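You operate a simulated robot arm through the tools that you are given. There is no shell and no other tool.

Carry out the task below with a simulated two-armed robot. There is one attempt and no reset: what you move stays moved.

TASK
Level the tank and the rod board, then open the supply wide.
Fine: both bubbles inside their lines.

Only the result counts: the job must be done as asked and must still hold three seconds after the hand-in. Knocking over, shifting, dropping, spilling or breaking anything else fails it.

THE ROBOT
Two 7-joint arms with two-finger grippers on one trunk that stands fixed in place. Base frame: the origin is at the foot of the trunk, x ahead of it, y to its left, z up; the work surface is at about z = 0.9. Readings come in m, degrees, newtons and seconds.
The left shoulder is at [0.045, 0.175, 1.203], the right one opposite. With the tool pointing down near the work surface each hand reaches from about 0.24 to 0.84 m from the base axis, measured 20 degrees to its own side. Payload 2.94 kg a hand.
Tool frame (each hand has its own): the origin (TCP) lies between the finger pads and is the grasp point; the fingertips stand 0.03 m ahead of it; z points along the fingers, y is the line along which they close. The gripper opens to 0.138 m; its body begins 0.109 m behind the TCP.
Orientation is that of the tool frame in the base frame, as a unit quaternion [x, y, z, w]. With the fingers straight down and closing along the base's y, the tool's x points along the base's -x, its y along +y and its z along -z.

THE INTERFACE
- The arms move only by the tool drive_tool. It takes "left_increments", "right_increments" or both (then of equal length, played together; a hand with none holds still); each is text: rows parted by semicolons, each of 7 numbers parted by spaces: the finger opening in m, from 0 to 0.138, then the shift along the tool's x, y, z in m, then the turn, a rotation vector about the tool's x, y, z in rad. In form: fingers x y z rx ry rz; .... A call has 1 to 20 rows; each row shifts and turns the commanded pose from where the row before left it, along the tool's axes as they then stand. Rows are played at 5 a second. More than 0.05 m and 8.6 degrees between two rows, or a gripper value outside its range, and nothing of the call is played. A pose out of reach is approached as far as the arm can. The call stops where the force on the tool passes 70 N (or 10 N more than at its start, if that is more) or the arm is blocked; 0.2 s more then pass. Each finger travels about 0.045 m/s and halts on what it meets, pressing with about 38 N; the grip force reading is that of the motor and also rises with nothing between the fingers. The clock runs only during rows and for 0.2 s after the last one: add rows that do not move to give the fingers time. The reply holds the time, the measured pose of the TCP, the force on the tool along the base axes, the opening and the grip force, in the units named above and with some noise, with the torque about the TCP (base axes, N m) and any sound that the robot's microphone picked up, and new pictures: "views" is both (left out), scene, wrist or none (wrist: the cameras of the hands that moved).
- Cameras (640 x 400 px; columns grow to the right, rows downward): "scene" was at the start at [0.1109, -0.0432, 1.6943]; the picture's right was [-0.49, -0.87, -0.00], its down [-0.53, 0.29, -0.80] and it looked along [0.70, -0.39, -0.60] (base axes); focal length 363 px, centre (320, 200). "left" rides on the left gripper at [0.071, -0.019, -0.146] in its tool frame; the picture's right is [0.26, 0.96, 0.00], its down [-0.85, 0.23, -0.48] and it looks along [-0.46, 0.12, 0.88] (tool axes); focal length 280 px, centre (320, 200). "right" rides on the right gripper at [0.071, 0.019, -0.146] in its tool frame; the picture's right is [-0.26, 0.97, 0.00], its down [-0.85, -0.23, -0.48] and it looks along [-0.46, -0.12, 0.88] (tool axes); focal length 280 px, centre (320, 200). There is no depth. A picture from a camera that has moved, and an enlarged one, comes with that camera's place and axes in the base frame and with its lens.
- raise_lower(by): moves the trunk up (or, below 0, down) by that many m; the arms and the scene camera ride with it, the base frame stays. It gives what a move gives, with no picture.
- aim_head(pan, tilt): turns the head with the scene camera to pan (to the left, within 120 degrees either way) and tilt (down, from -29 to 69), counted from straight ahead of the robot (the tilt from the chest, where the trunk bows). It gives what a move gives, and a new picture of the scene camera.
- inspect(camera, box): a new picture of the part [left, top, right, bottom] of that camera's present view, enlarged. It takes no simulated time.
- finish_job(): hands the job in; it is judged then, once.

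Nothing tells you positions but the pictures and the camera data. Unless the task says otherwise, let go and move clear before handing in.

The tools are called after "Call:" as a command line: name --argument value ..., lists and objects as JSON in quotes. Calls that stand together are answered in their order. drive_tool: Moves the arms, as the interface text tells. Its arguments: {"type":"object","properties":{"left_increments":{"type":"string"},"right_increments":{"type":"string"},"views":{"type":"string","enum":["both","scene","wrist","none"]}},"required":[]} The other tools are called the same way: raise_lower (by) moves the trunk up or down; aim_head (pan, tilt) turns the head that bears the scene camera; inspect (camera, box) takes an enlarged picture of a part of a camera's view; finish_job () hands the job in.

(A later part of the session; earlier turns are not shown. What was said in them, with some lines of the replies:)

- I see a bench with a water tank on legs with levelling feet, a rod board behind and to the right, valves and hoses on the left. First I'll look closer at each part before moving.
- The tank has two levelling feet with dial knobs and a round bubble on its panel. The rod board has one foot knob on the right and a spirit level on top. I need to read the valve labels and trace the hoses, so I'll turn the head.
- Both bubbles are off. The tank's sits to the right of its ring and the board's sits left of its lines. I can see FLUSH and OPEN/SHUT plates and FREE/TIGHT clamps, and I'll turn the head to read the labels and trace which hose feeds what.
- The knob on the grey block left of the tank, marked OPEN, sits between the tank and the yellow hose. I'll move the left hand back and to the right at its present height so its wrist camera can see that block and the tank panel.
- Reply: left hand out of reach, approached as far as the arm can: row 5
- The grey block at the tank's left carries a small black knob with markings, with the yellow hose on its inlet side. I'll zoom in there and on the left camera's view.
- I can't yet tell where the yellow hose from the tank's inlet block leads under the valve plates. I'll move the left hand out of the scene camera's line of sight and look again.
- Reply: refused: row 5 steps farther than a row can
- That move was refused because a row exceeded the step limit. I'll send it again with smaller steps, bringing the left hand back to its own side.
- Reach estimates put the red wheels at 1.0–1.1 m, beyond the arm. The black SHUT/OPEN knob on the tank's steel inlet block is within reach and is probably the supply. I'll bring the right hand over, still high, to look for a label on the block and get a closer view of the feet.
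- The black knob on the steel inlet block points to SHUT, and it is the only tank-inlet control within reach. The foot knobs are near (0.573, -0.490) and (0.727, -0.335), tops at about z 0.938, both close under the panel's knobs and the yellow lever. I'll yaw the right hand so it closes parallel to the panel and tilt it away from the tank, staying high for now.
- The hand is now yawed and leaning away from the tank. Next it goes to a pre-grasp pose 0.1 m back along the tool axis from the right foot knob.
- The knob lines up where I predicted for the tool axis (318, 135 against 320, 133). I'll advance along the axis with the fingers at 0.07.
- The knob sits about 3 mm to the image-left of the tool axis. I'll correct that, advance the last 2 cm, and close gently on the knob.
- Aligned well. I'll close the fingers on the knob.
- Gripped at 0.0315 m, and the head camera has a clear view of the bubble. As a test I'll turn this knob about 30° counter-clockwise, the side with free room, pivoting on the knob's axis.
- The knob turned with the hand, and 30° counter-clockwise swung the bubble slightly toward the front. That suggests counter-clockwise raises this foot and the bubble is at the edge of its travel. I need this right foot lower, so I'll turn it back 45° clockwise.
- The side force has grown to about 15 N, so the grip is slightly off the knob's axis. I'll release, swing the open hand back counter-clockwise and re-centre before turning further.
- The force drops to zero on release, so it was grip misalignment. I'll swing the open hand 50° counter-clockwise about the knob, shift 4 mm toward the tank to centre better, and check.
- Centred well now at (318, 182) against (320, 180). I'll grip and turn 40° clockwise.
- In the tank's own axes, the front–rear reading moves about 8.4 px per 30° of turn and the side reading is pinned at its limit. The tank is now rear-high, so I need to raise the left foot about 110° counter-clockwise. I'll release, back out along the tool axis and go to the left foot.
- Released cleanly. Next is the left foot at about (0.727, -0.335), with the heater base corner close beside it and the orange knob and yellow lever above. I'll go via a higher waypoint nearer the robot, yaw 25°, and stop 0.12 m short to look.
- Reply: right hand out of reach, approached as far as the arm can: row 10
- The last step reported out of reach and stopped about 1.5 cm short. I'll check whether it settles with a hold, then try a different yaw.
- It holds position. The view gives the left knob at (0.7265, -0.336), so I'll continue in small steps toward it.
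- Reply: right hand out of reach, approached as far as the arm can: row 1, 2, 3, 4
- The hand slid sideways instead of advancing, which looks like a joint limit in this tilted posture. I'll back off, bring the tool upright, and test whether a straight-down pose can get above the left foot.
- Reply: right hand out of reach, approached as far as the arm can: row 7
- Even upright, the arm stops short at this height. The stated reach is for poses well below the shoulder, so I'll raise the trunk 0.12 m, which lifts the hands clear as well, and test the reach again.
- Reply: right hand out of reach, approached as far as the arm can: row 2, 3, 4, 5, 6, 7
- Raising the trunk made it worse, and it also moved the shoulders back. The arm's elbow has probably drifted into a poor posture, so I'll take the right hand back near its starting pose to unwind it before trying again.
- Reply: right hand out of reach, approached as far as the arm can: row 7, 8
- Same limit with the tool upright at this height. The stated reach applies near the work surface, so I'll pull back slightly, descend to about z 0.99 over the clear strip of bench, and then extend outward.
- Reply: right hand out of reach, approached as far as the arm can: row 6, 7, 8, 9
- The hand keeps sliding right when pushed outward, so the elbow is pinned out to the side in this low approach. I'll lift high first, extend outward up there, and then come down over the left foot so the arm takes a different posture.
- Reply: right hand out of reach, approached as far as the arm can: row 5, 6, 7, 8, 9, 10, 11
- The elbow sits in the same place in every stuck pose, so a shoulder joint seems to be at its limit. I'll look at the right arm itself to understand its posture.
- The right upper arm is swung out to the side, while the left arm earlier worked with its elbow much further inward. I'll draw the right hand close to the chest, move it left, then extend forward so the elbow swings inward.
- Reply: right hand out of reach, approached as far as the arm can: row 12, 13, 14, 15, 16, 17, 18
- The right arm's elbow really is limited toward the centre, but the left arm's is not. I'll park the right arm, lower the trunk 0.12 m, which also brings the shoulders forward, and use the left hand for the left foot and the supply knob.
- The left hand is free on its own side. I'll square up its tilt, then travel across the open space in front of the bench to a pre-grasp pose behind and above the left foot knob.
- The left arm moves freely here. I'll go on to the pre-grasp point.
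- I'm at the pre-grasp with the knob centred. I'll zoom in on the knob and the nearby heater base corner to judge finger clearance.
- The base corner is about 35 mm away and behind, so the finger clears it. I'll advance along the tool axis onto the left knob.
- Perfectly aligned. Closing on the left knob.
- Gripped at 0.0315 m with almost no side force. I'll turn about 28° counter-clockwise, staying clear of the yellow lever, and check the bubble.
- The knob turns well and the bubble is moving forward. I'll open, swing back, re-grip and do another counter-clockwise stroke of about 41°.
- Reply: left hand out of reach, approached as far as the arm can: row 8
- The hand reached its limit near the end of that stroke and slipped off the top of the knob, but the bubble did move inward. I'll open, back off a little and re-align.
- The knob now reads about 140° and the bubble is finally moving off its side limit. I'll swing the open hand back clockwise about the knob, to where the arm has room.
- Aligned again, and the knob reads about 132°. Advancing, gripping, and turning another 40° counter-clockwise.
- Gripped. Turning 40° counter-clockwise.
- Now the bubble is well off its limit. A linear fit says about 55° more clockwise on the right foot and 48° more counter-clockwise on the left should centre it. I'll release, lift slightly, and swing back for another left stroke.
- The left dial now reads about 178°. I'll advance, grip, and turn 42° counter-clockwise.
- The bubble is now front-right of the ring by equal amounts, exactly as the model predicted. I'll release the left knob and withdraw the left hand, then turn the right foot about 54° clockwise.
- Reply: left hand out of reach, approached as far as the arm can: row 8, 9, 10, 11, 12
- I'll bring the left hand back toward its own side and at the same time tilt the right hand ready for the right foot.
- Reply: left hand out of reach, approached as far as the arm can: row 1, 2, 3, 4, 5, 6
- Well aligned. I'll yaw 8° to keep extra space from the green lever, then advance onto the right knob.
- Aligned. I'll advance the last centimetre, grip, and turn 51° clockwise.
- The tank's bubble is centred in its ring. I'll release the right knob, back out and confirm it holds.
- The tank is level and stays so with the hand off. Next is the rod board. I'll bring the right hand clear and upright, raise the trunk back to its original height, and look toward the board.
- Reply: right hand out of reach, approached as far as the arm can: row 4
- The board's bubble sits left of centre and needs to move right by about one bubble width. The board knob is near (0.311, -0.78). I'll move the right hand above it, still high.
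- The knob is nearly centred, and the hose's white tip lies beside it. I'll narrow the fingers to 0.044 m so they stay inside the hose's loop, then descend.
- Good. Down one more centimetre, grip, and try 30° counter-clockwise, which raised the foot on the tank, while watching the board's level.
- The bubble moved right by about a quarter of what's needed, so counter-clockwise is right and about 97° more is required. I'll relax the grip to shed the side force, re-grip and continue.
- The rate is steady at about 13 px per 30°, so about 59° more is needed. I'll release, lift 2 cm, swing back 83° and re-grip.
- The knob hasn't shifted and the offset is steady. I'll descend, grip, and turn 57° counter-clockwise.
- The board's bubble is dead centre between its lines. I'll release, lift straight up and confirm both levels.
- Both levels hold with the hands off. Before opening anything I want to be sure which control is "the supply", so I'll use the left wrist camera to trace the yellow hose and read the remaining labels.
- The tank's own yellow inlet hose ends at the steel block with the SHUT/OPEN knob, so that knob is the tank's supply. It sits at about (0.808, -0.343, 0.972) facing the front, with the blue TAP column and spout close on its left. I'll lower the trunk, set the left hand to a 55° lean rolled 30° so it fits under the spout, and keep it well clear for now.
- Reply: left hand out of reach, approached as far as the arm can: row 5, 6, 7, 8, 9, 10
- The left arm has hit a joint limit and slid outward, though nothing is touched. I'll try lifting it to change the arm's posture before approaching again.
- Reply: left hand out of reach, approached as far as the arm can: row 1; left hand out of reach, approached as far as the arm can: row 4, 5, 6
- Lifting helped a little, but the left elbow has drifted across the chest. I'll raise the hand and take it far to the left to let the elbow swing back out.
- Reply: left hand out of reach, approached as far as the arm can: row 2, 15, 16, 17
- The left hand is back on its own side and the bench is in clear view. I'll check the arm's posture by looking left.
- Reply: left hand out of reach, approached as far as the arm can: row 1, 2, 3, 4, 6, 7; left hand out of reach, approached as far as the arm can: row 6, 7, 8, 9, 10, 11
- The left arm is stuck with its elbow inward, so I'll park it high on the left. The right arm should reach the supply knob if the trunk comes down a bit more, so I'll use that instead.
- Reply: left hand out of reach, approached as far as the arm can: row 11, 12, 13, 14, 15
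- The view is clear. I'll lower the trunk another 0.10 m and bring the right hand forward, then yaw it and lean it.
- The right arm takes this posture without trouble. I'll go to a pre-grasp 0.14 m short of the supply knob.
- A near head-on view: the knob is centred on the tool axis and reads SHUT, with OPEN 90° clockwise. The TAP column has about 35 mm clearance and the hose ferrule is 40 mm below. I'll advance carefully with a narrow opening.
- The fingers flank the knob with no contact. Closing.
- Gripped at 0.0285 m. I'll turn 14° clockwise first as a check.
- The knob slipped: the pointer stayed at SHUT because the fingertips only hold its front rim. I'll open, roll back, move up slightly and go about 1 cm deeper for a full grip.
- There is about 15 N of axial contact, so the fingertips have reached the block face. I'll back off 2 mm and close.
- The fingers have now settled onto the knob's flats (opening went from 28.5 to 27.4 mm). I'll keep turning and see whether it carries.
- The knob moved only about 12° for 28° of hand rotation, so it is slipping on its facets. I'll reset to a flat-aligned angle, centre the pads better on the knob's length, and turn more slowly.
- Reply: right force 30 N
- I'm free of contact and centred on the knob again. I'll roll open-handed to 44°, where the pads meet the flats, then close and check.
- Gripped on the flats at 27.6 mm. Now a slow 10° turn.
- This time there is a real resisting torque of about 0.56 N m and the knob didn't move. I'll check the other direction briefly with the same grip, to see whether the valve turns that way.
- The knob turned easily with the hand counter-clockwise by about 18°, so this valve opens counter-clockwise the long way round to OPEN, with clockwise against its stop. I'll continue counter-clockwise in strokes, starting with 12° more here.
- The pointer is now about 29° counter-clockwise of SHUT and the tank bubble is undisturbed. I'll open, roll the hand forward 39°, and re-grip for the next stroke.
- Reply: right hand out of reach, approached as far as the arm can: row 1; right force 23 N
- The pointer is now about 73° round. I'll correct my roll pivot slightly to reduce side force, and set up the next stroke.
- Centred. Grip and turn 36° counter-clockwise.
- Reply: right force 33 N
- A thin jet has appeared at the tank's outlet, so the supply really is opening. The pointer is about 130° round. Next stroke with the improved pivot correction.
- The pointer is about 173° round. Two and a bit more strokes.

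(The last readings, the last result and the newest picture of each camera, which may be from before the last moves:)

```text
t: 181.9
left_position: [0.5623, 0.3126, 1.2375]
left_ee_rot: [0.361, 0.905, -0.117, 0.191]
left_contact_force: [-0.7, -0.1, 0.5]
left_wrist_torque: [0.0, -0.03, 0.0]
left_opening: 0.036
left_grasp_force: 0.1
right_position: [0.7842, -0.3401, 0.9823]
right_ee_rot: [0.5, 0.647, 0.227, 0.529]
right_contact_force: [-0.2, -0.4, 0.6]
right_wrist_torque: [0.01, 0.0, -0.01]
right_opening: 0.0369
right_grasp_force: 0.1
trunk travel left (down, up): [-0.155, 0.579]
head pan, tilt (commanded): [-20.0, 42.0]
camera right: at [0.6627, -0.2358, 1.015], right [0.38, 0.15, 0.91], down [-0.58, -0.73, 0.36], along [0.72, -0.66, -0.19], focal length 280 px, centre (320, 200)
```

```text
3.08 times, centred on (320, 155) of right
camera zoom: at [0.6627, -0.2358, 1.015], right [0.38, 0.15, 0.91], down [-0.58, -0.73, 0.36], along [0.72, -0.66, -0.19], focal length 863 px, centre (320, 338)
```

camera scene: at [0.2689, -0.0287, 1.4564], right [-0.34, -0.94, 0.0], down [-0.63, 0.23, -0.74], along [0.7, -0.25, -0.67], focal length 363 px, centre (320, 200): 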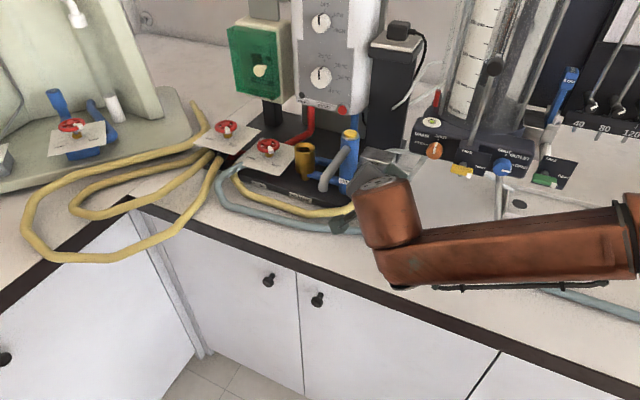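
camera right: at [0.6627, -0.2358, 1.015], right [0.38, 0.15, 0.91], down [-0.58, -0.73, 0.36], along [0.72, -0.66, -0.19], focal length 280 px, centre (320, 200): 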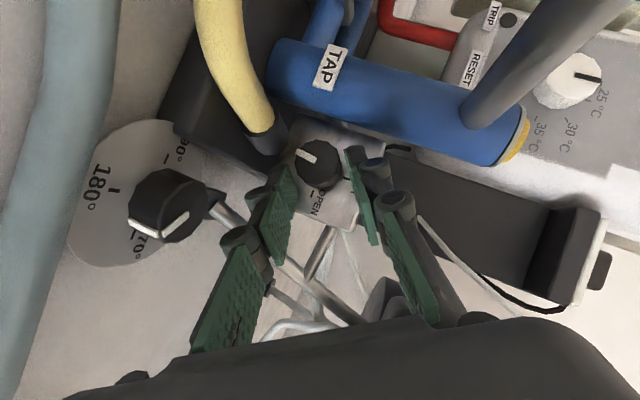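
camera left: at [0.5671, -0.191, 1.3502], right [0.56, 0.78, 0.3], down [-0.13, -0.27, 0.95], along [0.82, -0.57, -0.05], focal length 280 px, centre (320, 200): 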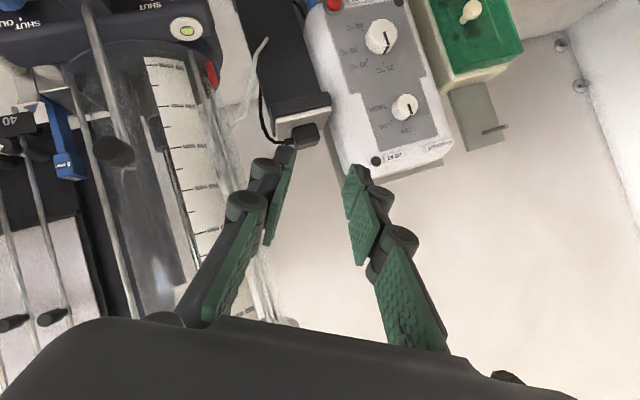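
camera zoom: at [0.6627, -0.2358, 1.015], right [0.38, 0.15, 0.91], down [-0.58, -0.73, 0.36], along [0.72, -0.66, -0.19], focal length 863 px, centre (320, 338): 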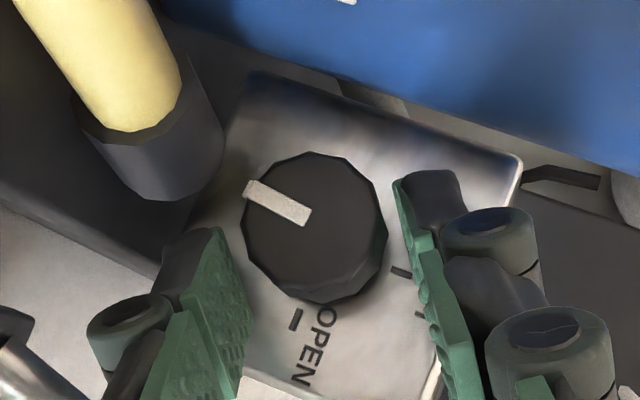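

Call:
drive_tool --right_increments "0.0 0 0 0.001 0 0 0;0.0 0 0 0 0 0 0;0.0 0 0 0 0 0 0;0.0 0 0.0024 0 0.0601 0 -0.0858;0.0 0 0.0024 0 0.0601 0 -0.0858;0.0 0 0.0024 0 0.0601 0 -0.0858;0.0 0 0.0024 0 0.0601 0 -0.0858;0.0 0 0.0024 0 0.0601 0 -0.0858;0.0 0 0.0024 0 0.0601 0 -0.0858;0.0 0 0 0 0 0 0;0.037 0 0 0 0 0 0;0.037 0 0 0 0 0 0;0.037 0 0 0 0 0 0" --views "wrist"

Call:
inspect --camera "right" --box '[240, 90, 400, 220]'

Call:
inspect --camera "scene" --box '[380, 60, 640, 240]'

```text
t: 184.8
left_position: [0.562, 0.3119, 1.237]
left_ee_rot: [0.362, 0.905, -0.118, 0.19]
left_contact_force: [-0.1, 0.8, -0.4]
left_wrist_torque: [-0.03, -0.01, 0.0]
left_opening: 0.0359
left_grasp_force: 0.1
right_position: [0.7914, -0.3336, 0.9896]
right_ee_rot: [0.405, 0.783, -0.034, 0.472]
right_contact_force: [-0.8, -0.4, 0.3]
right_wrist_torque: [-0.01, 0.05, -0.02]
right_opening: 0.0373
right_grasp_force: 0.0
trunk travel left (down, up): [-0.155, 0.579]
head pan, tilt (commanded): [-20.0, 42.0]
camera right: at [0.6852, -0.2149, 1.023], right [0.7, 0.49, 0.52], down [-0.3, -0.46, 0.84], along [0.65, -0.74, -0.18], focal length 280 px, centre (320, 200)
```

right: 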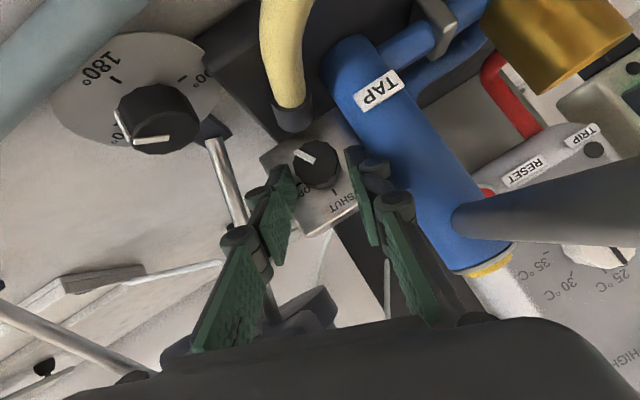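

```text
3.08 times, centred on (320, 155) of right
camera zoom: at [0.6852, -0.2149, 1.023], right [0.7, 0.49, 0.52], down [-0.3, -0.46, 0.84], along [0.65, -0.74, -0.18], focal length 863 px, centre (320, 338)
```

zoom: 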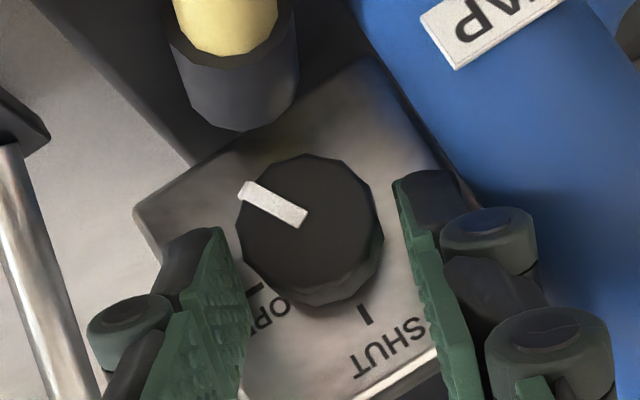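

```text
2.22 times, centred on (510, 150) of scene
camera zoom: at [0.2696, -0.0285, 1.4562], right [-0.34, -0.94, 0.0], down [-0.63, 0.23, -0.74], along [0.7, -0.25, -0.67], focal length 806 px, centre (-102, 311)
```

zoom: 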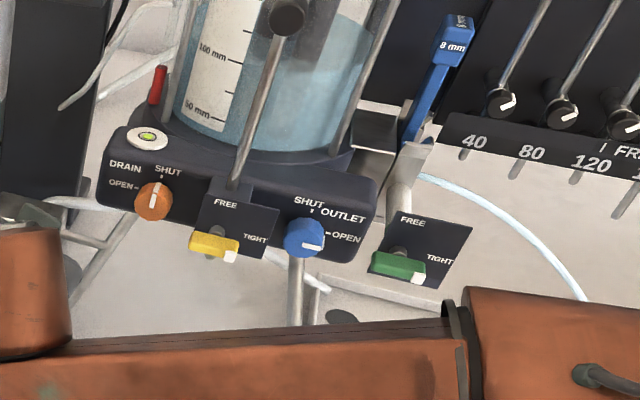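

The tank is filling and the jet is growing. The pointer is about 213° round, so next stroke.

Call:
drive_tool --right_increments "0.038 0 -0.0025 0 -0.0601 0 0.0858;0.038 0 -0.0025 0 -0.0601 0 0.0858;0.038 0 -0.0025 0 -0.0601 0 0.0858;0.038 0 -0.0025 0 -0.0601 0 0.0858;0.038 0 -0.0025 0 -0.0601 0 0.0858;0.038 0 -0.0025 0 -0.0601 0 0.0858;0.038 0 0 0 0 0 0;0.0 0 0 0.001 0 0 0;0.0 0 0 0 0 0 0;0.0 0 0 0 0 0 0" --views "wrist"

Call:
inspect --camera "right" --box '[240, 90, 400, 220]'

```text
t: 186.9
left_position: [0.5613, 0.3124, 1.2376]
left_ee_rot: [0.362, 0.905, -0.118, 0.192]
left_contact_force: [0.8, 0.1, -0.2]
left_wrist_torque: [-0.03, 0.01, 0.01]
left_opening: 0.0359
left_grasp_force: 0.0
right_position: [0.7841, -0.3432, 0.984]
right_ee_rot: [0.498, 0.648, 0.227, 0.53]
right_contact_force: [0.2, 2.2, 6.5]
right_wrist_torque: [0.04, -0.11, 0.33]
right_opening: 0.0283
right_grasp_force: 44.8
trunk travel left (down, up): [-0.155, 0.579]
head pan, tilt (commanded): [-20.0, 42.0]
camera right: at [0.6635, -0.2378, 1.0162], right [0.38, 0.15, 0.91], down [-0.58, -0.73, 0.36], along [0.72, -0.66, -0.19], focal length 280 px, centre (320, 200)
```

right: 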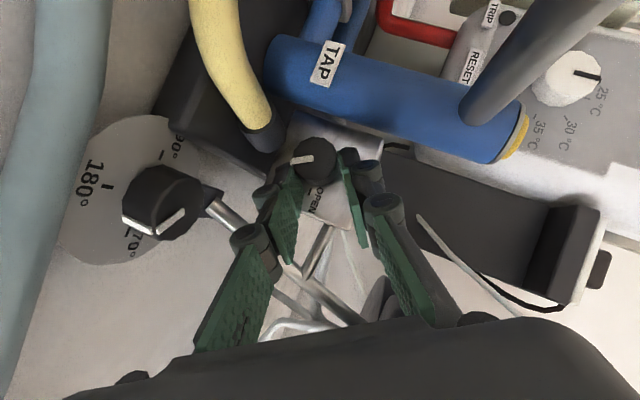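

```text
3.08 times, centred on (320, 155) of right
camera zoom: at [0.6635, -0.2378, 1.0162], right [0.38, 0.15, 0.91], down [-0.58, -0.73, 0.36], along [0.72, -0.66, -0.19], focal length 863 px, centre (320, 338)
```

zoom: 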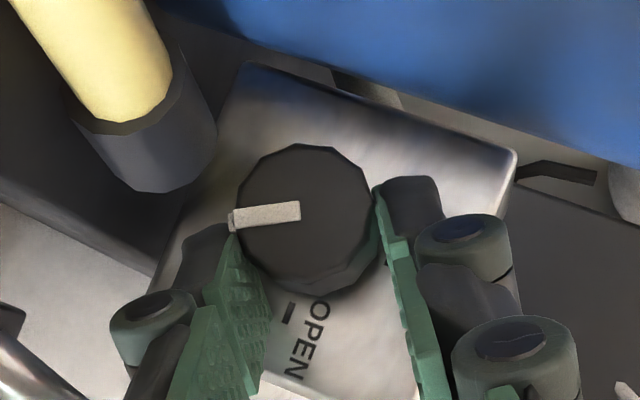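

Call:
drive_tool --right_increments "0.0 0 0.0024 0 0.0601 0 -0.0858;0.0 0 0.0024 0 0.0601 0 -0.0858;0.0 0 0.0024 0 0.0601 0 -0.0858;0.0 0 0.0024 0 0.0601 0 -0.0858;0.0 0 0.0024 0 0.0601 0 -0.0858;0.0 0 0.0024 0 0.0601 0 -0.0858;0.0 0 0 0 0 0 0" --views "wrist"

Call:
inspect --camera "right" --box '[240, 90, 400, 220]'

```text
t: 188.6
left_position: [0.5612, 0.3125, 1.2377]
left_ee_rot: [0.362, 0.904, -0.118, 0.191]
left_contact_force: [-0.2, 0.1, 0.4]
left_wrist_torque: [-0.03, -0.02, 0.0]
left_opening: 0.0356
left_grasp_force: 0.1
right_position: [0.7925, -0.335, 0.9923]
right_ee_rot: [0.404, 0.783, -0.034, 0.472]
right_contact_force: [2.9, 1.7, 7.0]
right_wrist_torque: [-0.05, -0.24, 0.14]
right_opening: 0.0278
right_grasp_force: 44.6
trunk travel left (down, up): [-0.155, 0.579]
head pan, tilt (commanded): [-20.0, 42.0]
camera right: at [0.6851, -0.2159, 1.0247], right [0.7, 0.49, 0.52], down [-0.3, -0.46, 0.84], along [0.65, -0.74, -0.17], focal length 280 px, centre (320, 200)
```

right: 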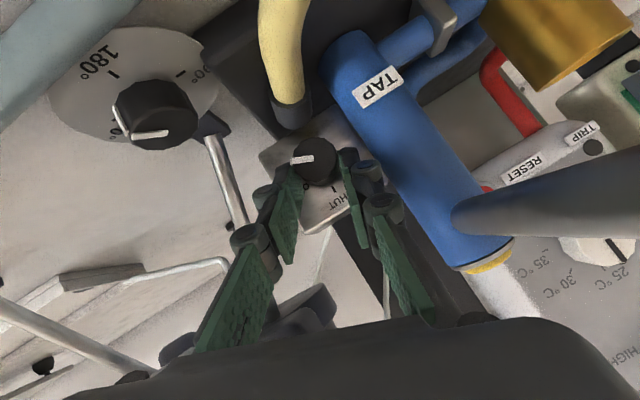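

```text
3.08 times, centred on (320, 155) of right
camera zoom: at [0.6851, -0.2159, 1.0247], right [0.7, 0.49, 0.52], down [-0.3, -0.46, 0.84], along [0.65, -0.74, -0.17], focal length 863 px, centre (320, 338)
```

zoom: 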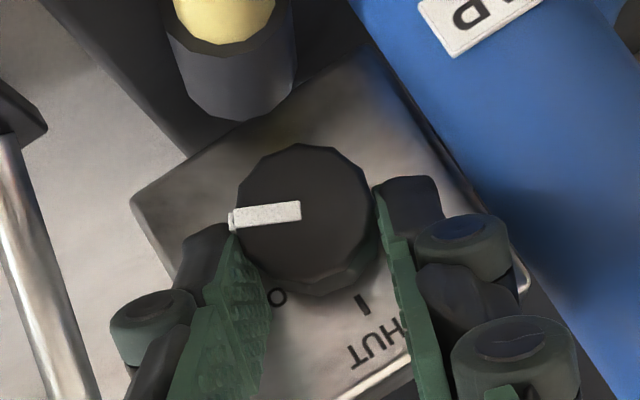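

About 247° round, with roughly 23° left to OPEN. Setting up the final stroke.

Call:
drive_tool --right_increments "0.038 0 0 0 0 0 0;0.038 0 0 0 0 0 0;0.038 0 0 0 0 0 0;0.038 0 -0.0024 0 -0.0601 0 0.0858;0.038 0 -0.0024 0 -0.0601 0 0.0858;0.038 0 -0.0024 0 -0.0601 0 0.0858;0.038 0 -0.0024 0 -0.0601 0 0.0858;0.038 0 -0.0024 0 -0.0601 0 0.0858;0.038 0 -0.0024 0 -0.0601 0 0.0858;0.038 0.003 0 -0.001 0 0 0;0.038 0 0 0 0 0 0" --views "wrist"

Call:
inspect --camera "right" --box '[240, 90, 400, 220]'

```text
t: 190.9
left_position: [0.5624, 0.3125, 1.2374]
left_ee_rot: [0.362, 0.905, -0.117, 0.191]
left_contact_force: [-0.2, -0.7, 0.7]
left_wrist_torque: [0.02, 0.0, 0.0]
left_opening: 0.0357
left_grasp_force: 0.1
right_position: [0.7842, -0.3414, 0.9821]
right_ee_rot: [0.5, 0.647, 0.225, 0.529]
right_contact_force: [0.0, -0.1, 0.3]
right_wrist_torque: [-0.01, 0.03, -0.01]
right_opening: 0.0376
right_grasp_force: 0.2
trunk travel left (down, up): [-0.155, 0.579]
head pan, tilt (commanded): [-20.0, 42.0]
camera right: at [0.6632, -0.236, 1.0148], right [0.38, 0.15, 0.91], down [-0.58, -0.73, 0.36], along [0.72, -0.67, -0.19], focal length 280 px, centre (320, 200)
```

right: 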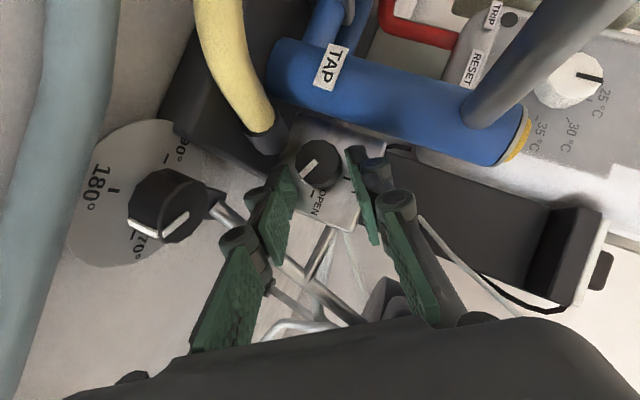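

```text
3.08 times, centred on (320, 155) of right
camera zoom: at [0.6632, -0.236, 1.0148], right [0.38, 0.15, 0.91], down [-0.58, -0.73, 0.36], along [0.72, -0.67, -0.19], focal length 863 px, centre (320, 338)
```

zoom: 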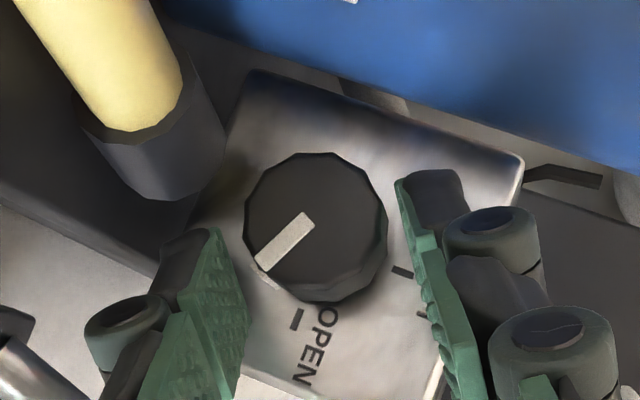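

Call:
drive_tool --right_increments "0.0 0 0 0 0 0 0;0.0 0 0 0 0 0 0;0.0 0 0 0 0 0 0;0.0 0 0.0026 0 0.0626 0 -0.0893;0.0 0 0.0026 0 0.0626 0 -0.0893;0.0 0 0.0026 0 0.0626 0 -0.0893;0.0 0 0.0026 0 0.0626 0 -0.0893;0.0 0 0 0 0 0 0" --views "wrist"

Call:
inspect --camera "right" --box '[240, 90, 400, 220]'

```text
t: 192.8
left_position: [0.562, 0.3118, 1.2375]
left_ee_rot: [0.362, 0.905, -0.118, 0.191]
left_contact_force: [-0.1, 0.7, -0.2]
left_wrist_torque: [-0.01, -0.03, 0.01]
left_opening: 0.0361
left_grasp_force: 0.1
right_position: [0.7884, -0.3372, 0.9901]
right_ee_rot: [0.439, 0.749, 0.045, 0.494]
right_contact_force: [4.7, -1.8, 1.9]
right_wrist_torque: [-0.14, -0.18, -0.12]
right_opening: 0.0284
right_grasp_force: 45.2
trunk travel left (down, up): [-0.155, 0.579]
head pan, tilt (commanded): [-20.0, 42.0]
camera right: at [0.6778, -0.221, 1.0231], right [0.62, 0.41, 0.67], down [-0.4, -0.56, 0.72], along [0.67, -0.72, -0.19], focal length 280 px, centre (320, 200)
```

right: 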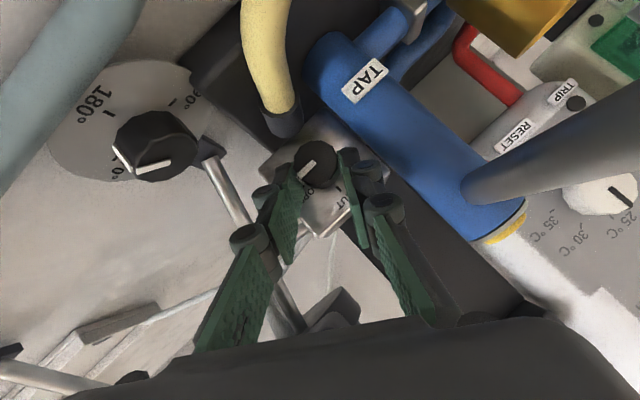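

```text
3.08 times, centred on (320, 155) of right
camera zoom: at [0.6778, -0.221, 1.0231], right [0.62, 0.41, 0.67], down [-0.4, -0.56, 0.72], along [0.67, -0.72, -0.19], focal length 863 px, centre (320, 338)
```

zoom: 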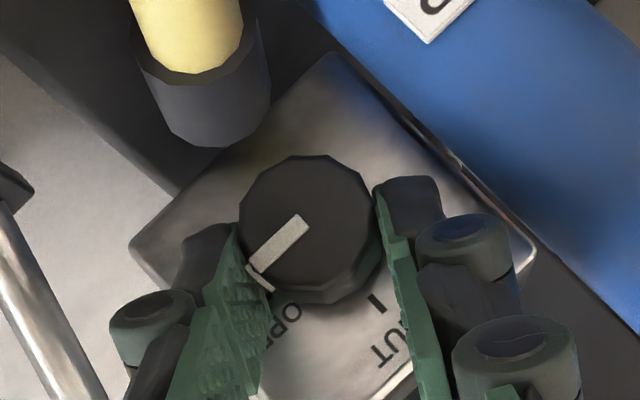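

The pointer is at the OPEN mark. I'll nudge a few degrees more to feel for the end stop.

Call:
drive_tool --right_increments "0.0 0 0.0015 0 0.0351 0 -0.0501;0.0 0 0 0 0 0 0" --views "wrist"

Call:
inspect --camera "right" --box '[240, 90, 400, 220]'

```text
t: 193.3
left_position: [0.5624, 0.3135, 1.237]
left_ee_rot: [0.361, 0.905, -0.117, 0.191]
left_contact_force: [-0.1, -0.5, 0.5]
left_wrist_torque: [0.01, 0.02, -0.02]
left_opening: 0.036
left_grasp_force: 0.0
right_position: [0.7894, -0.3361, 0.9884]
right_ee_rot: [0.428, 0.761, 0.021, 0.487]
right_contact_force: [3.8, -3.8, 3.1]
right_wrist_torque: [0.22, -0.29, 0.07]
right_opening: 0.0282
right_grasp_force: 45.6
trunk travel left (down, up): [-0.155, 0.579]
head pan, tilt (commanded): [-20.0, 42.0]
camera right: at [0.68, -0.2187, 1.0232], right [0.65, 0.43, 0.62], down [-0.37, -0.53, 0.76], along [0.66, -0.73, -0.18], focal length 280 px, centre (320, 200)
```

right: 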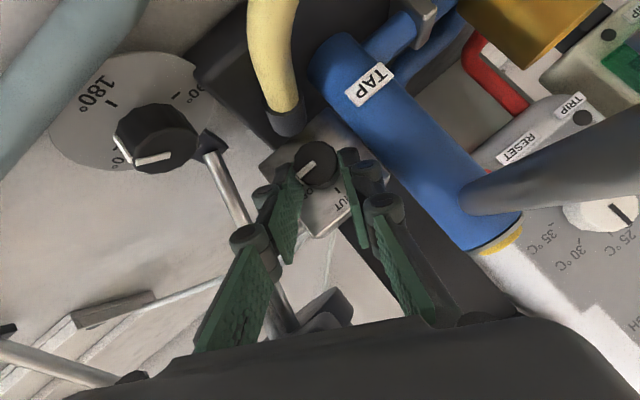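

```text
3.08 times, centred on (320, 155) of right
camera zoom: at [0.68, -0.2187, 1.0232], right [0.65, 0.43, 0.62], down [-0.37, -0.53, 0.76], along [0.66, -0.73, -0.18], focal length 863 px, centre (320, 338)
```

zoom: 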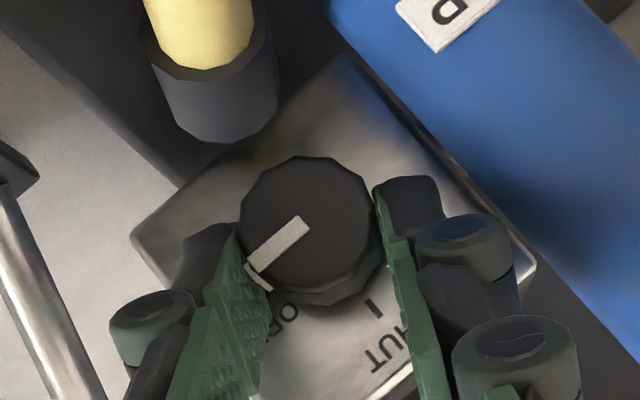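

Call:
drive_tool --right_increments "0.0 0 0.0015 0 0.0351 0 -0.0501;0.0 0 0 0 0 0 0" --views "wrist"

Call:
inspect --camera "right" --box '[240, 90, 400, 220]'

```text
t: 193.9
left_position: [0.5628, 0.3127, 1.2372]
left_ee_rot: [0.362, 0.905, -0.117, 0.191]
left_contact_force: [0.0, 0.2, 0.8]
left_wrist_torque: [-0.01, 0.05, 0.02]
left_opening: 0.036
left_grasp_force: 0.1
right_position: [0.7908, -0.3347, 0.9887]
right_ee_rot: [0.417, 0.772, -0.006, 0.48]
right_contact_force: [0.2, -2.2, -0.1]
right_wrist_torque: [0.04, -0.31, 0.07]
right_opening: 0.0283
right_grasp_force: 44.9
trunk travel left (down, up): [-0.155, 0.579]
head pan, tilt (commanded): [-20.0, 42.0]
camera right: at [0.6823, -0.2164, 1.023], right [0.68, 0.46, 0.57], down [-0.34, -0.5, 0.8], along [0.65, -0.73, -0.18], focal length 280 px, centre (320, 200)
```

right: 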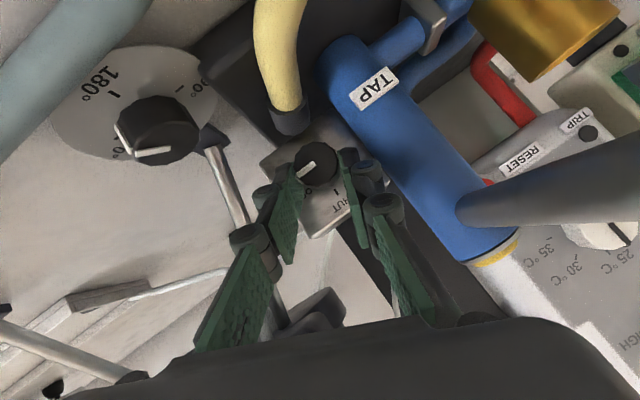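

```text
3.08 times, centred on (320, 155) of right
camera zoom: at [0.6823, -0.2164, 1.023], right [0.68, 0.46, 0.57], down [-0.34, -0.5, 0.8], along [0.65, -0.73, -0.18], focal length 863 px, centre (320, 338)
```

zoom: 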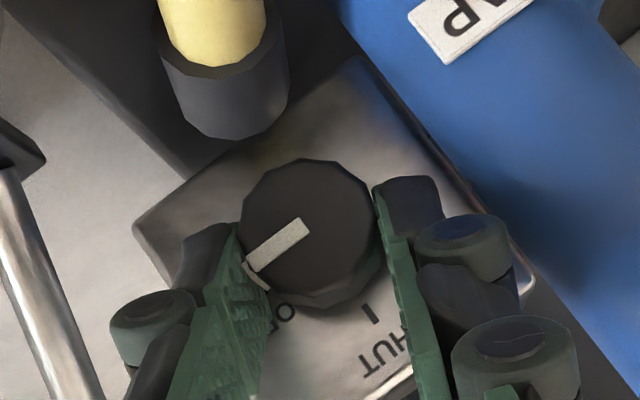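

The knob no longer follows, so it is against its OPEN stop: fully open. I'll release, roll back to the approach angle and withdraw along the tool axis.

Call:
drive_tool --right_increments "0.038 0 0 0 0 0 0;0.038 0 0 0 0 0 0;0.038 0 0 0 0 0 0;0.038 0 -0.0025 0 -0.0601 0 0.0858;0.038 0 0 -0.01 0 0 0;0.038 0 0 -0.02 0 0 0;0.038 0 0 -0.03 0 0 0;0.038 0 0 -0.03 0 0 0;0.038 0 0 -0.03 0 0 0;0.038 0 0 0 0 0 0" --views "both"

Call:
inspect --camera "right" --box '[240, 60, 400, 200]'

Call:
inspect --camera "scene" --box '[380, 60, 640, 240]'

```text
t: 196.2
left_position: [0.5621, 0.312, 1.2376]
left_ee_rot: [0.362, 0.905, -0.118, 0.191]
left_contact_force: [0.2, 0.6, -0.1]
left_wrist_torque: [0.0, -0.03, -0.01]
left_opening: 0.0357
left_grasp_force: 0.0
right_position: [0.6949, -0.2894, 1.0504]
right_ee_rot: [0.435, 0.753, 0.039, 0.493]
right_contact_force: [0.3, -0.5, 0.4]
right_wrist_torque: [-0.05, 0.02, -0.01]
right_opening: 0.0379
right_grasp_force: 0.0
trunk travel left (down, up): [-0.155, 0.579]
head pan, tilt (commanded): [-20.0, 42.0]
camera scene: at [0.2702, -0.0288, 1.456], right [-0.34, -0.94, 0.0], down [-0.63, 0.23, -0.74], along [0.7, -0.25, -0.67], focal length 363 px, centre (320, 200)
camera right: at [0.5853, -0.1745, 1.0851], right [0.63, 0.41, 0.66], down [-0.4, -0.55, 0.73], along [0.67, -0.72, -0.19], focal length 280 px, centre (320, 200)
```

scene: 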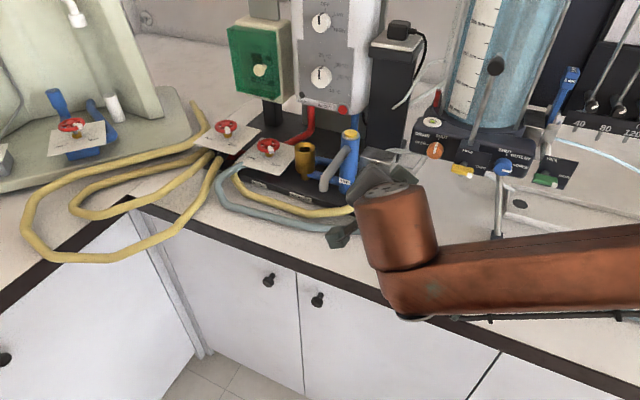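
right: 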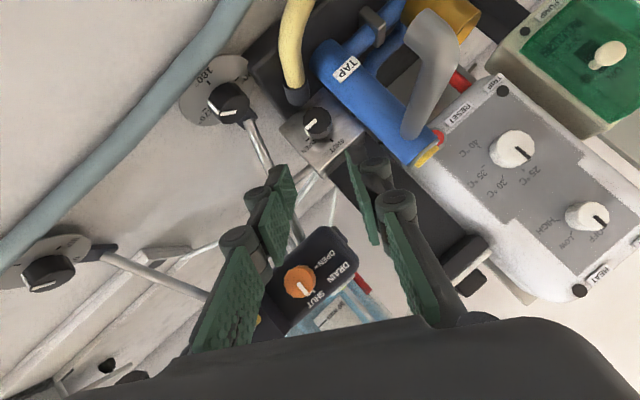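

```text
2.86 times, centred on (320, 130) of right
camera zoom: at [0.5853, -0.1745, 1.0851], right [0.63, 0.41, 0.66], down [-0.4, -0.55, 0.73], along [0.67, -0.72, -0.19], focal length 801 px, centre (320, 400)
```

zoom: 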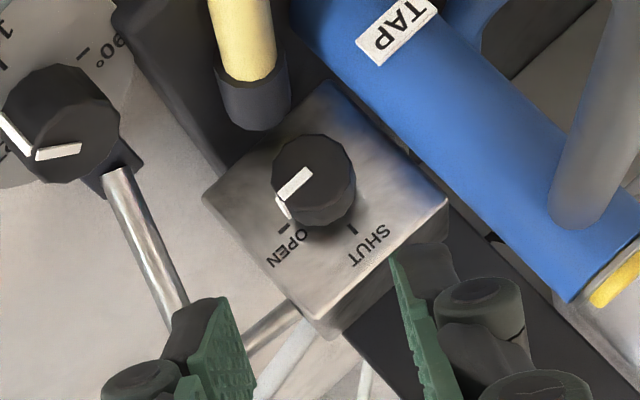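

```text
2.22 times, centred on (510, 150) of scene
camera zoom: at [0.2702, -0.0288, 1.456], right [-0.34, -0.94, 0.0], down [-0.63, 0.23, -0.74], along [0.7, -0.25, -0.67], focal length 806 px, centre (-102, 311)
```

zoom: 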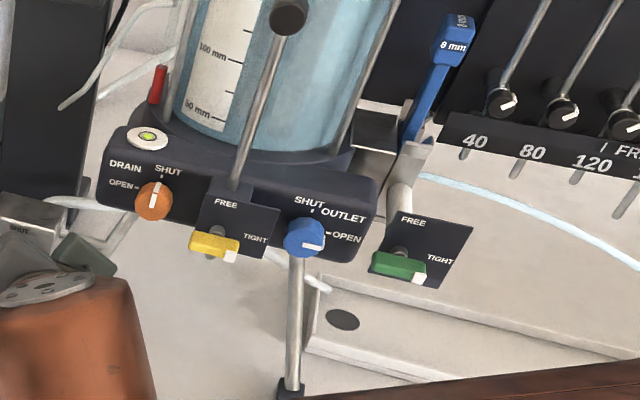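

The pointer sits on OPEN and the tank is filling. I'll withdraw the right hand along the path it came in by, then check both levels and the jet.

Call:
drive_tool --right_increments "0.038 -0.0251 -0.0212 -0.0232 0 0 0;0.038 -0.0251 -0.0212 -0.0232 0 0 0;0.038 -0.0251 -0.0212 -0.0232 0 0 0;0.038 -0.0251 -0.0212 -0.0232 0 0 0;0.038 -0.0251 -0.0212 -0.0232 0 0 0;0.038 0 0 -0.04 0 0 0;0.038 0 0 -0.04 0 0 0;0.038 0 0 -0.03 0 0 0;0.038 0 0 0 0 0 0" --views "scene"

Call:
aim_head --pan -50 --tilt 30

```text
t: 198.2
left_position: [0.563, 0.3119, 1.2367]
left_ee_rot: [0.363, 0.904, -0.119, 0.191]
left_contact_force: [0.1, 0.1, 0.4]
left_wrist_torque: [-0.01, 0.0, -0.01]
left_opening: 0.036
left_grasp_force: 0.0
right_position: [0.4717, -0.3608, 1.2028]
right_ee_rot: [0.438, 0.752, 0.039, 0.491]
right_contact_force: [0.3, -0.7, -0.2]
right_wrist_torque: [-0.01, 0.01, -0.03]
right_opening: 0.0379
right_grasp_force: 0.1
trunk travel left (down, up): [-0.155, 0.579]
head pan, tilt (commanded): [-20.0, 42.0]
camera scene: at [0.27, -0.0291, 1.456], right [-0.34, -0.94, 0.0], down [-0.63, 0.23, -0.74], along [0.7, -0.25, -0.67], focal length 363 px, centre (320, 200)
```

scene: 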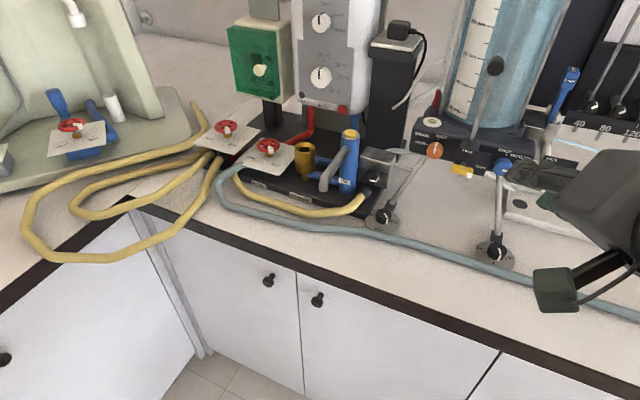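

```text
t: 199.1
left_position: [0.5626, 0.3122, 1.2382]
left_ee_rot: [0.362, 0.905, -0.117, 0.191]
left_contact_force: [0.4, -0.3, 0.3]
left_wrist_torque: [0.0, -0.04, 0.0]
left_opening: 0.0358
left_grasp_force: 0.0
right_position: [0.4719, -0.3605, 1.2005]
right_ee_rot: [0.436, 0.752, 0.039, 0.492]
right_contact_force: [0.2, 0.3, -0.4]
right_wrist_torque: [0.03, -0.01, -0.02]
right_opening: 0.0376
right_grasp_force: 0.0
trunk travel left (down, up): [-0.155, 0.579]
head pan, tilt (commanded): [-50.0, 30.0]
camera scene: at [0.2491, -0.0692, 1.4745], right [-0.77, -0.64, 0.0], down [-0.32, 0.38, -0.87], along [0.56, -0.66, -0.5], focal length 363 px, centre (320, 200)
```

scene: 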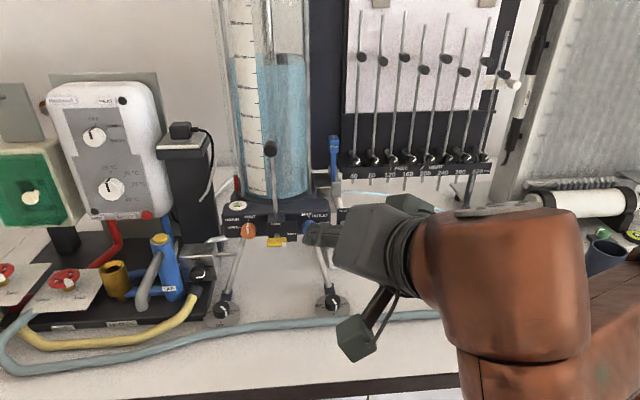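

Water is standing in the tank. I'll raise the trunk back to its starting height to see the board's level and the whole scene.

Call:
raise_lower --by 0.22

Call:
aim_head --pan -45 --tilt 36

```text
t: 201.4
left_position: [0.5632, 0.3118, 1.4553]
left_ee_rot: [0.362, 0.905, -0.118, 0.191]
left_contact_force: [-0.2, 0.1, -0.4]
left_wrist_torque: [0.01, 0.02, 0.01]
left_opening: 0.036
left_grasp_force: 0.1
right_position: [0.4718, -0.3596, 1.423]
right_ee_rot: [0.436, 0.753, 0.039, 0.492]
right_contact_force: [0.5, 0.0, -0.2]
right_wrist_torque: [-0.01, 0.01, 0.01]
right_opening: 0.038
right_grasp_force: 0.1
trunk travel left (down, up): [-0.375, 0.359]
head pan, tilt (commanded): [-50.0, 30.0]
```

```text
t: 202.1
left_position: [0.5618, 0.3132, 1.457]
left_ee_rot: [0.362, 0.905, -0.118, 0.191]
left_contact_force: [-0.4, 0.3, 1.0]
left_wrist_torque: [-0.01, -0.01, 0.03]
left_opening: 0.0359
left_grasp_force: 0.1
right_position: [0.4712, -0.3597, 1.4242]
right_ee_rot: [0.435, 0.752, 0.038, 0.493]
right_contact_force: [0.1, 0.4, -0.1]
right_wrist_torque: [-0.01, 0.01, -0.03]
right_opening: 0.038
right_grasp_force: 0.1
trunk travel left (down, up): [-0.375, 0.359]
head pan, tilt (commanded): [-45.0, 36.0]
camera scene: at [0.0966, -0.062, 1.6957], right [-0.71, -0.71, 0.0], down [-0.42, 0.42, -0.81], along [0.57, -0.57, -0.59], focal length 363 px, centre (320, 200)
```

scene: 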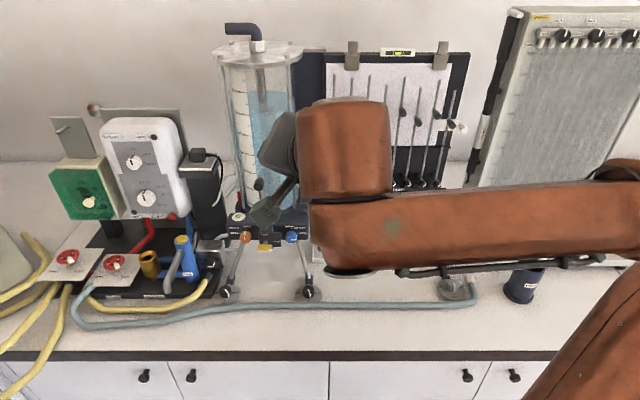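

Call:
inspect --camera "scene" --box '[375, 40, 425, 66]'

Call:
inspect --camera "scene" --box '[225, 205, 255, 225]'

Call:
inspect --camera "scene" --box '[160, 200, 340, 310]'

Call:
drive_tool --right_increments "0.06 0 -0.03 -0.03 0 0 0;0.06 0 -0.03 -0.03 0 0 0;0.06 0 -0.03 -0.03 0 0 0;0.06 0 -0.03 -0.03 0 0 0;0.06 0 0 0 0 0 0" --views "scene"

```text
12.80 times, centred on (400, 53) of scene
camera zoom: at [0.0966, -0.062, 1.6957], right [-0.71, -0.71, 0.0], down [-0.42, 0.42, -0.81], along [0.57, -0.57, -0.59], focal length 4644 px, centre (-704, 2082)
```

zoom: 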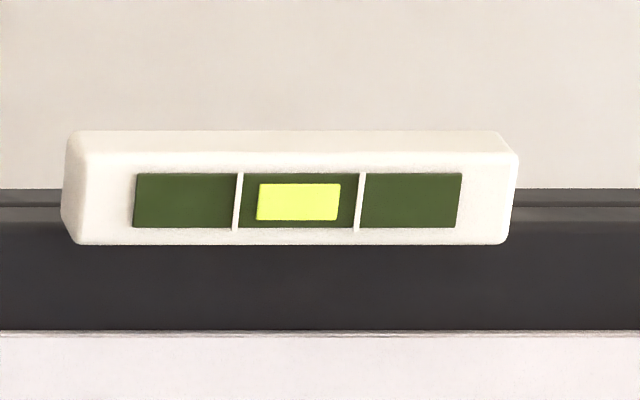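

```text
16.00 times, centred on (240, 215) of scene
camera zoom: at [0.0966, -0.062, 1.6957], right [-0.71, -0.71, 0.0], down [-0.42, 0.42, -0.81], along [0.57, -0.57, -0.59], focal length 5805 px, centre (1600, -40)
```

zoom: 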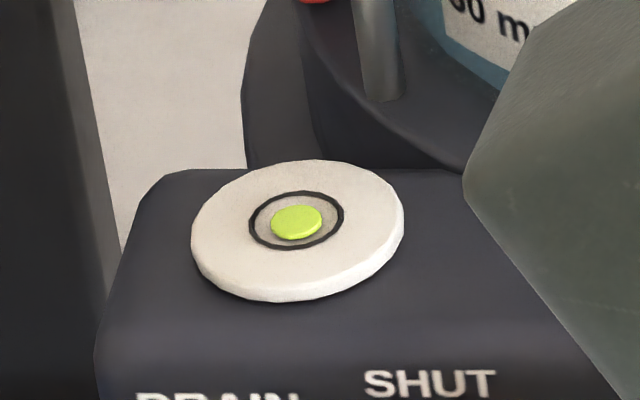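

```text
3.56 times, centred on (250, 255) of scene
camera zoom: at [0.0966, -0.062, 1.6957], right [-0.71, -0.71, 0.0], down [-0.42, 0.42, -0.81], along [0.57, -0.57, -0.59], focal length 1290 px, centre (569, 4)
```

zoom: 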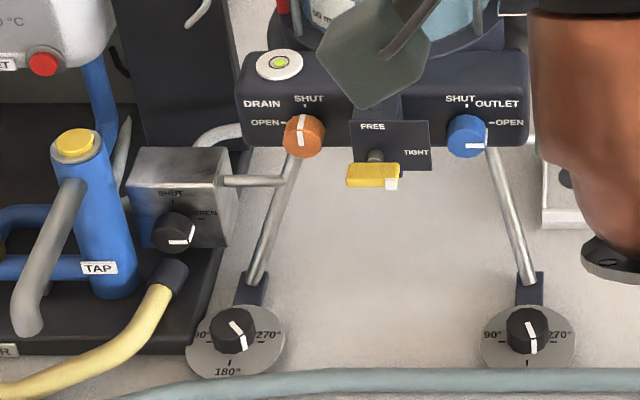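

```text
t: 203.3
left_position: [0.5643, 0.3131, 1.4553]
left_ee_rot: [0.361, 0.905, -0.118, 0.191]
left_contact_force: [0.3, -0.1, -0.1]
left_wrist_torque: [-0.03, 0.06, -0.04]
left_opening: 0.0361
left_grasp_force: 0.1
right_position: [0.3075, -0.39, 1.4248]
right_ee_rot: [0.436, 0.753, 0.038, 0.491]
right_contact_force: [1.0, -0.6, 0.1]
right_wrist_torque: [0.0, 0.02, -0.04]
right_opening: 0.0601
right_grasp_force: 0.0
trunk travel left (down, up): [-0.375, 0.359]
head pan, tilt (commanded): [-45.0, 36.0]
camera scene: at [0.0994, -0.0616, 1.6954], right [-0.71, -0.71, 0.0], down [-0.42, 0.42, -0.81], along [0.57, -0.57, -0.59], focal length 363 px, centre (320, 200)
```

scene: 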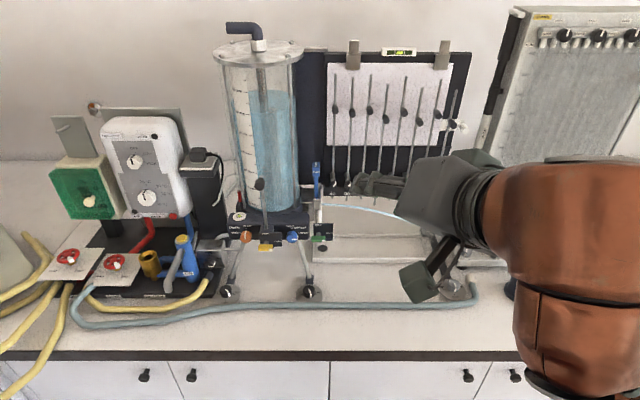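

Both bubbles are centred, the supply knob points to OPEN at its stop, the tank is filling, and both hands are clear. Nothing else looks changed, so I'm handing in.

Call:
finish_job

```text
The job is handed in.
```

I levelled the tank and the rod board, opened the supply fully, and handed the job in; the result hasn't come back yet.

- **Tank:** the round bubble sits in the middle of its ring. It stayed there with the hands off and while the tank was filling.
- **Rod board:** the bubble sits midway between its two lines, also with the hand off.
- **Supply:** I took this to be the unlabelled SHUT/OPEN knob on the tank's steel inlet block, since the tank's yellow hose runs into it. It opens counter-clockwise, about three-quarters of a turn, and it now points to OPEN against its stop. The tank started filling as I turned it.

The outlet was already open when I started, and I left it that way. Opening the supply therefore sends a jet of water from the outlet along the rod board. In the last picture it was falling over the tray, though the arm hid where it landed.

During the work one hand slipped off the left foot knob. The fingertips also pressed briefly on the steel block's face. I saw nothing shifted by either. Both hands were clear when I handed in.
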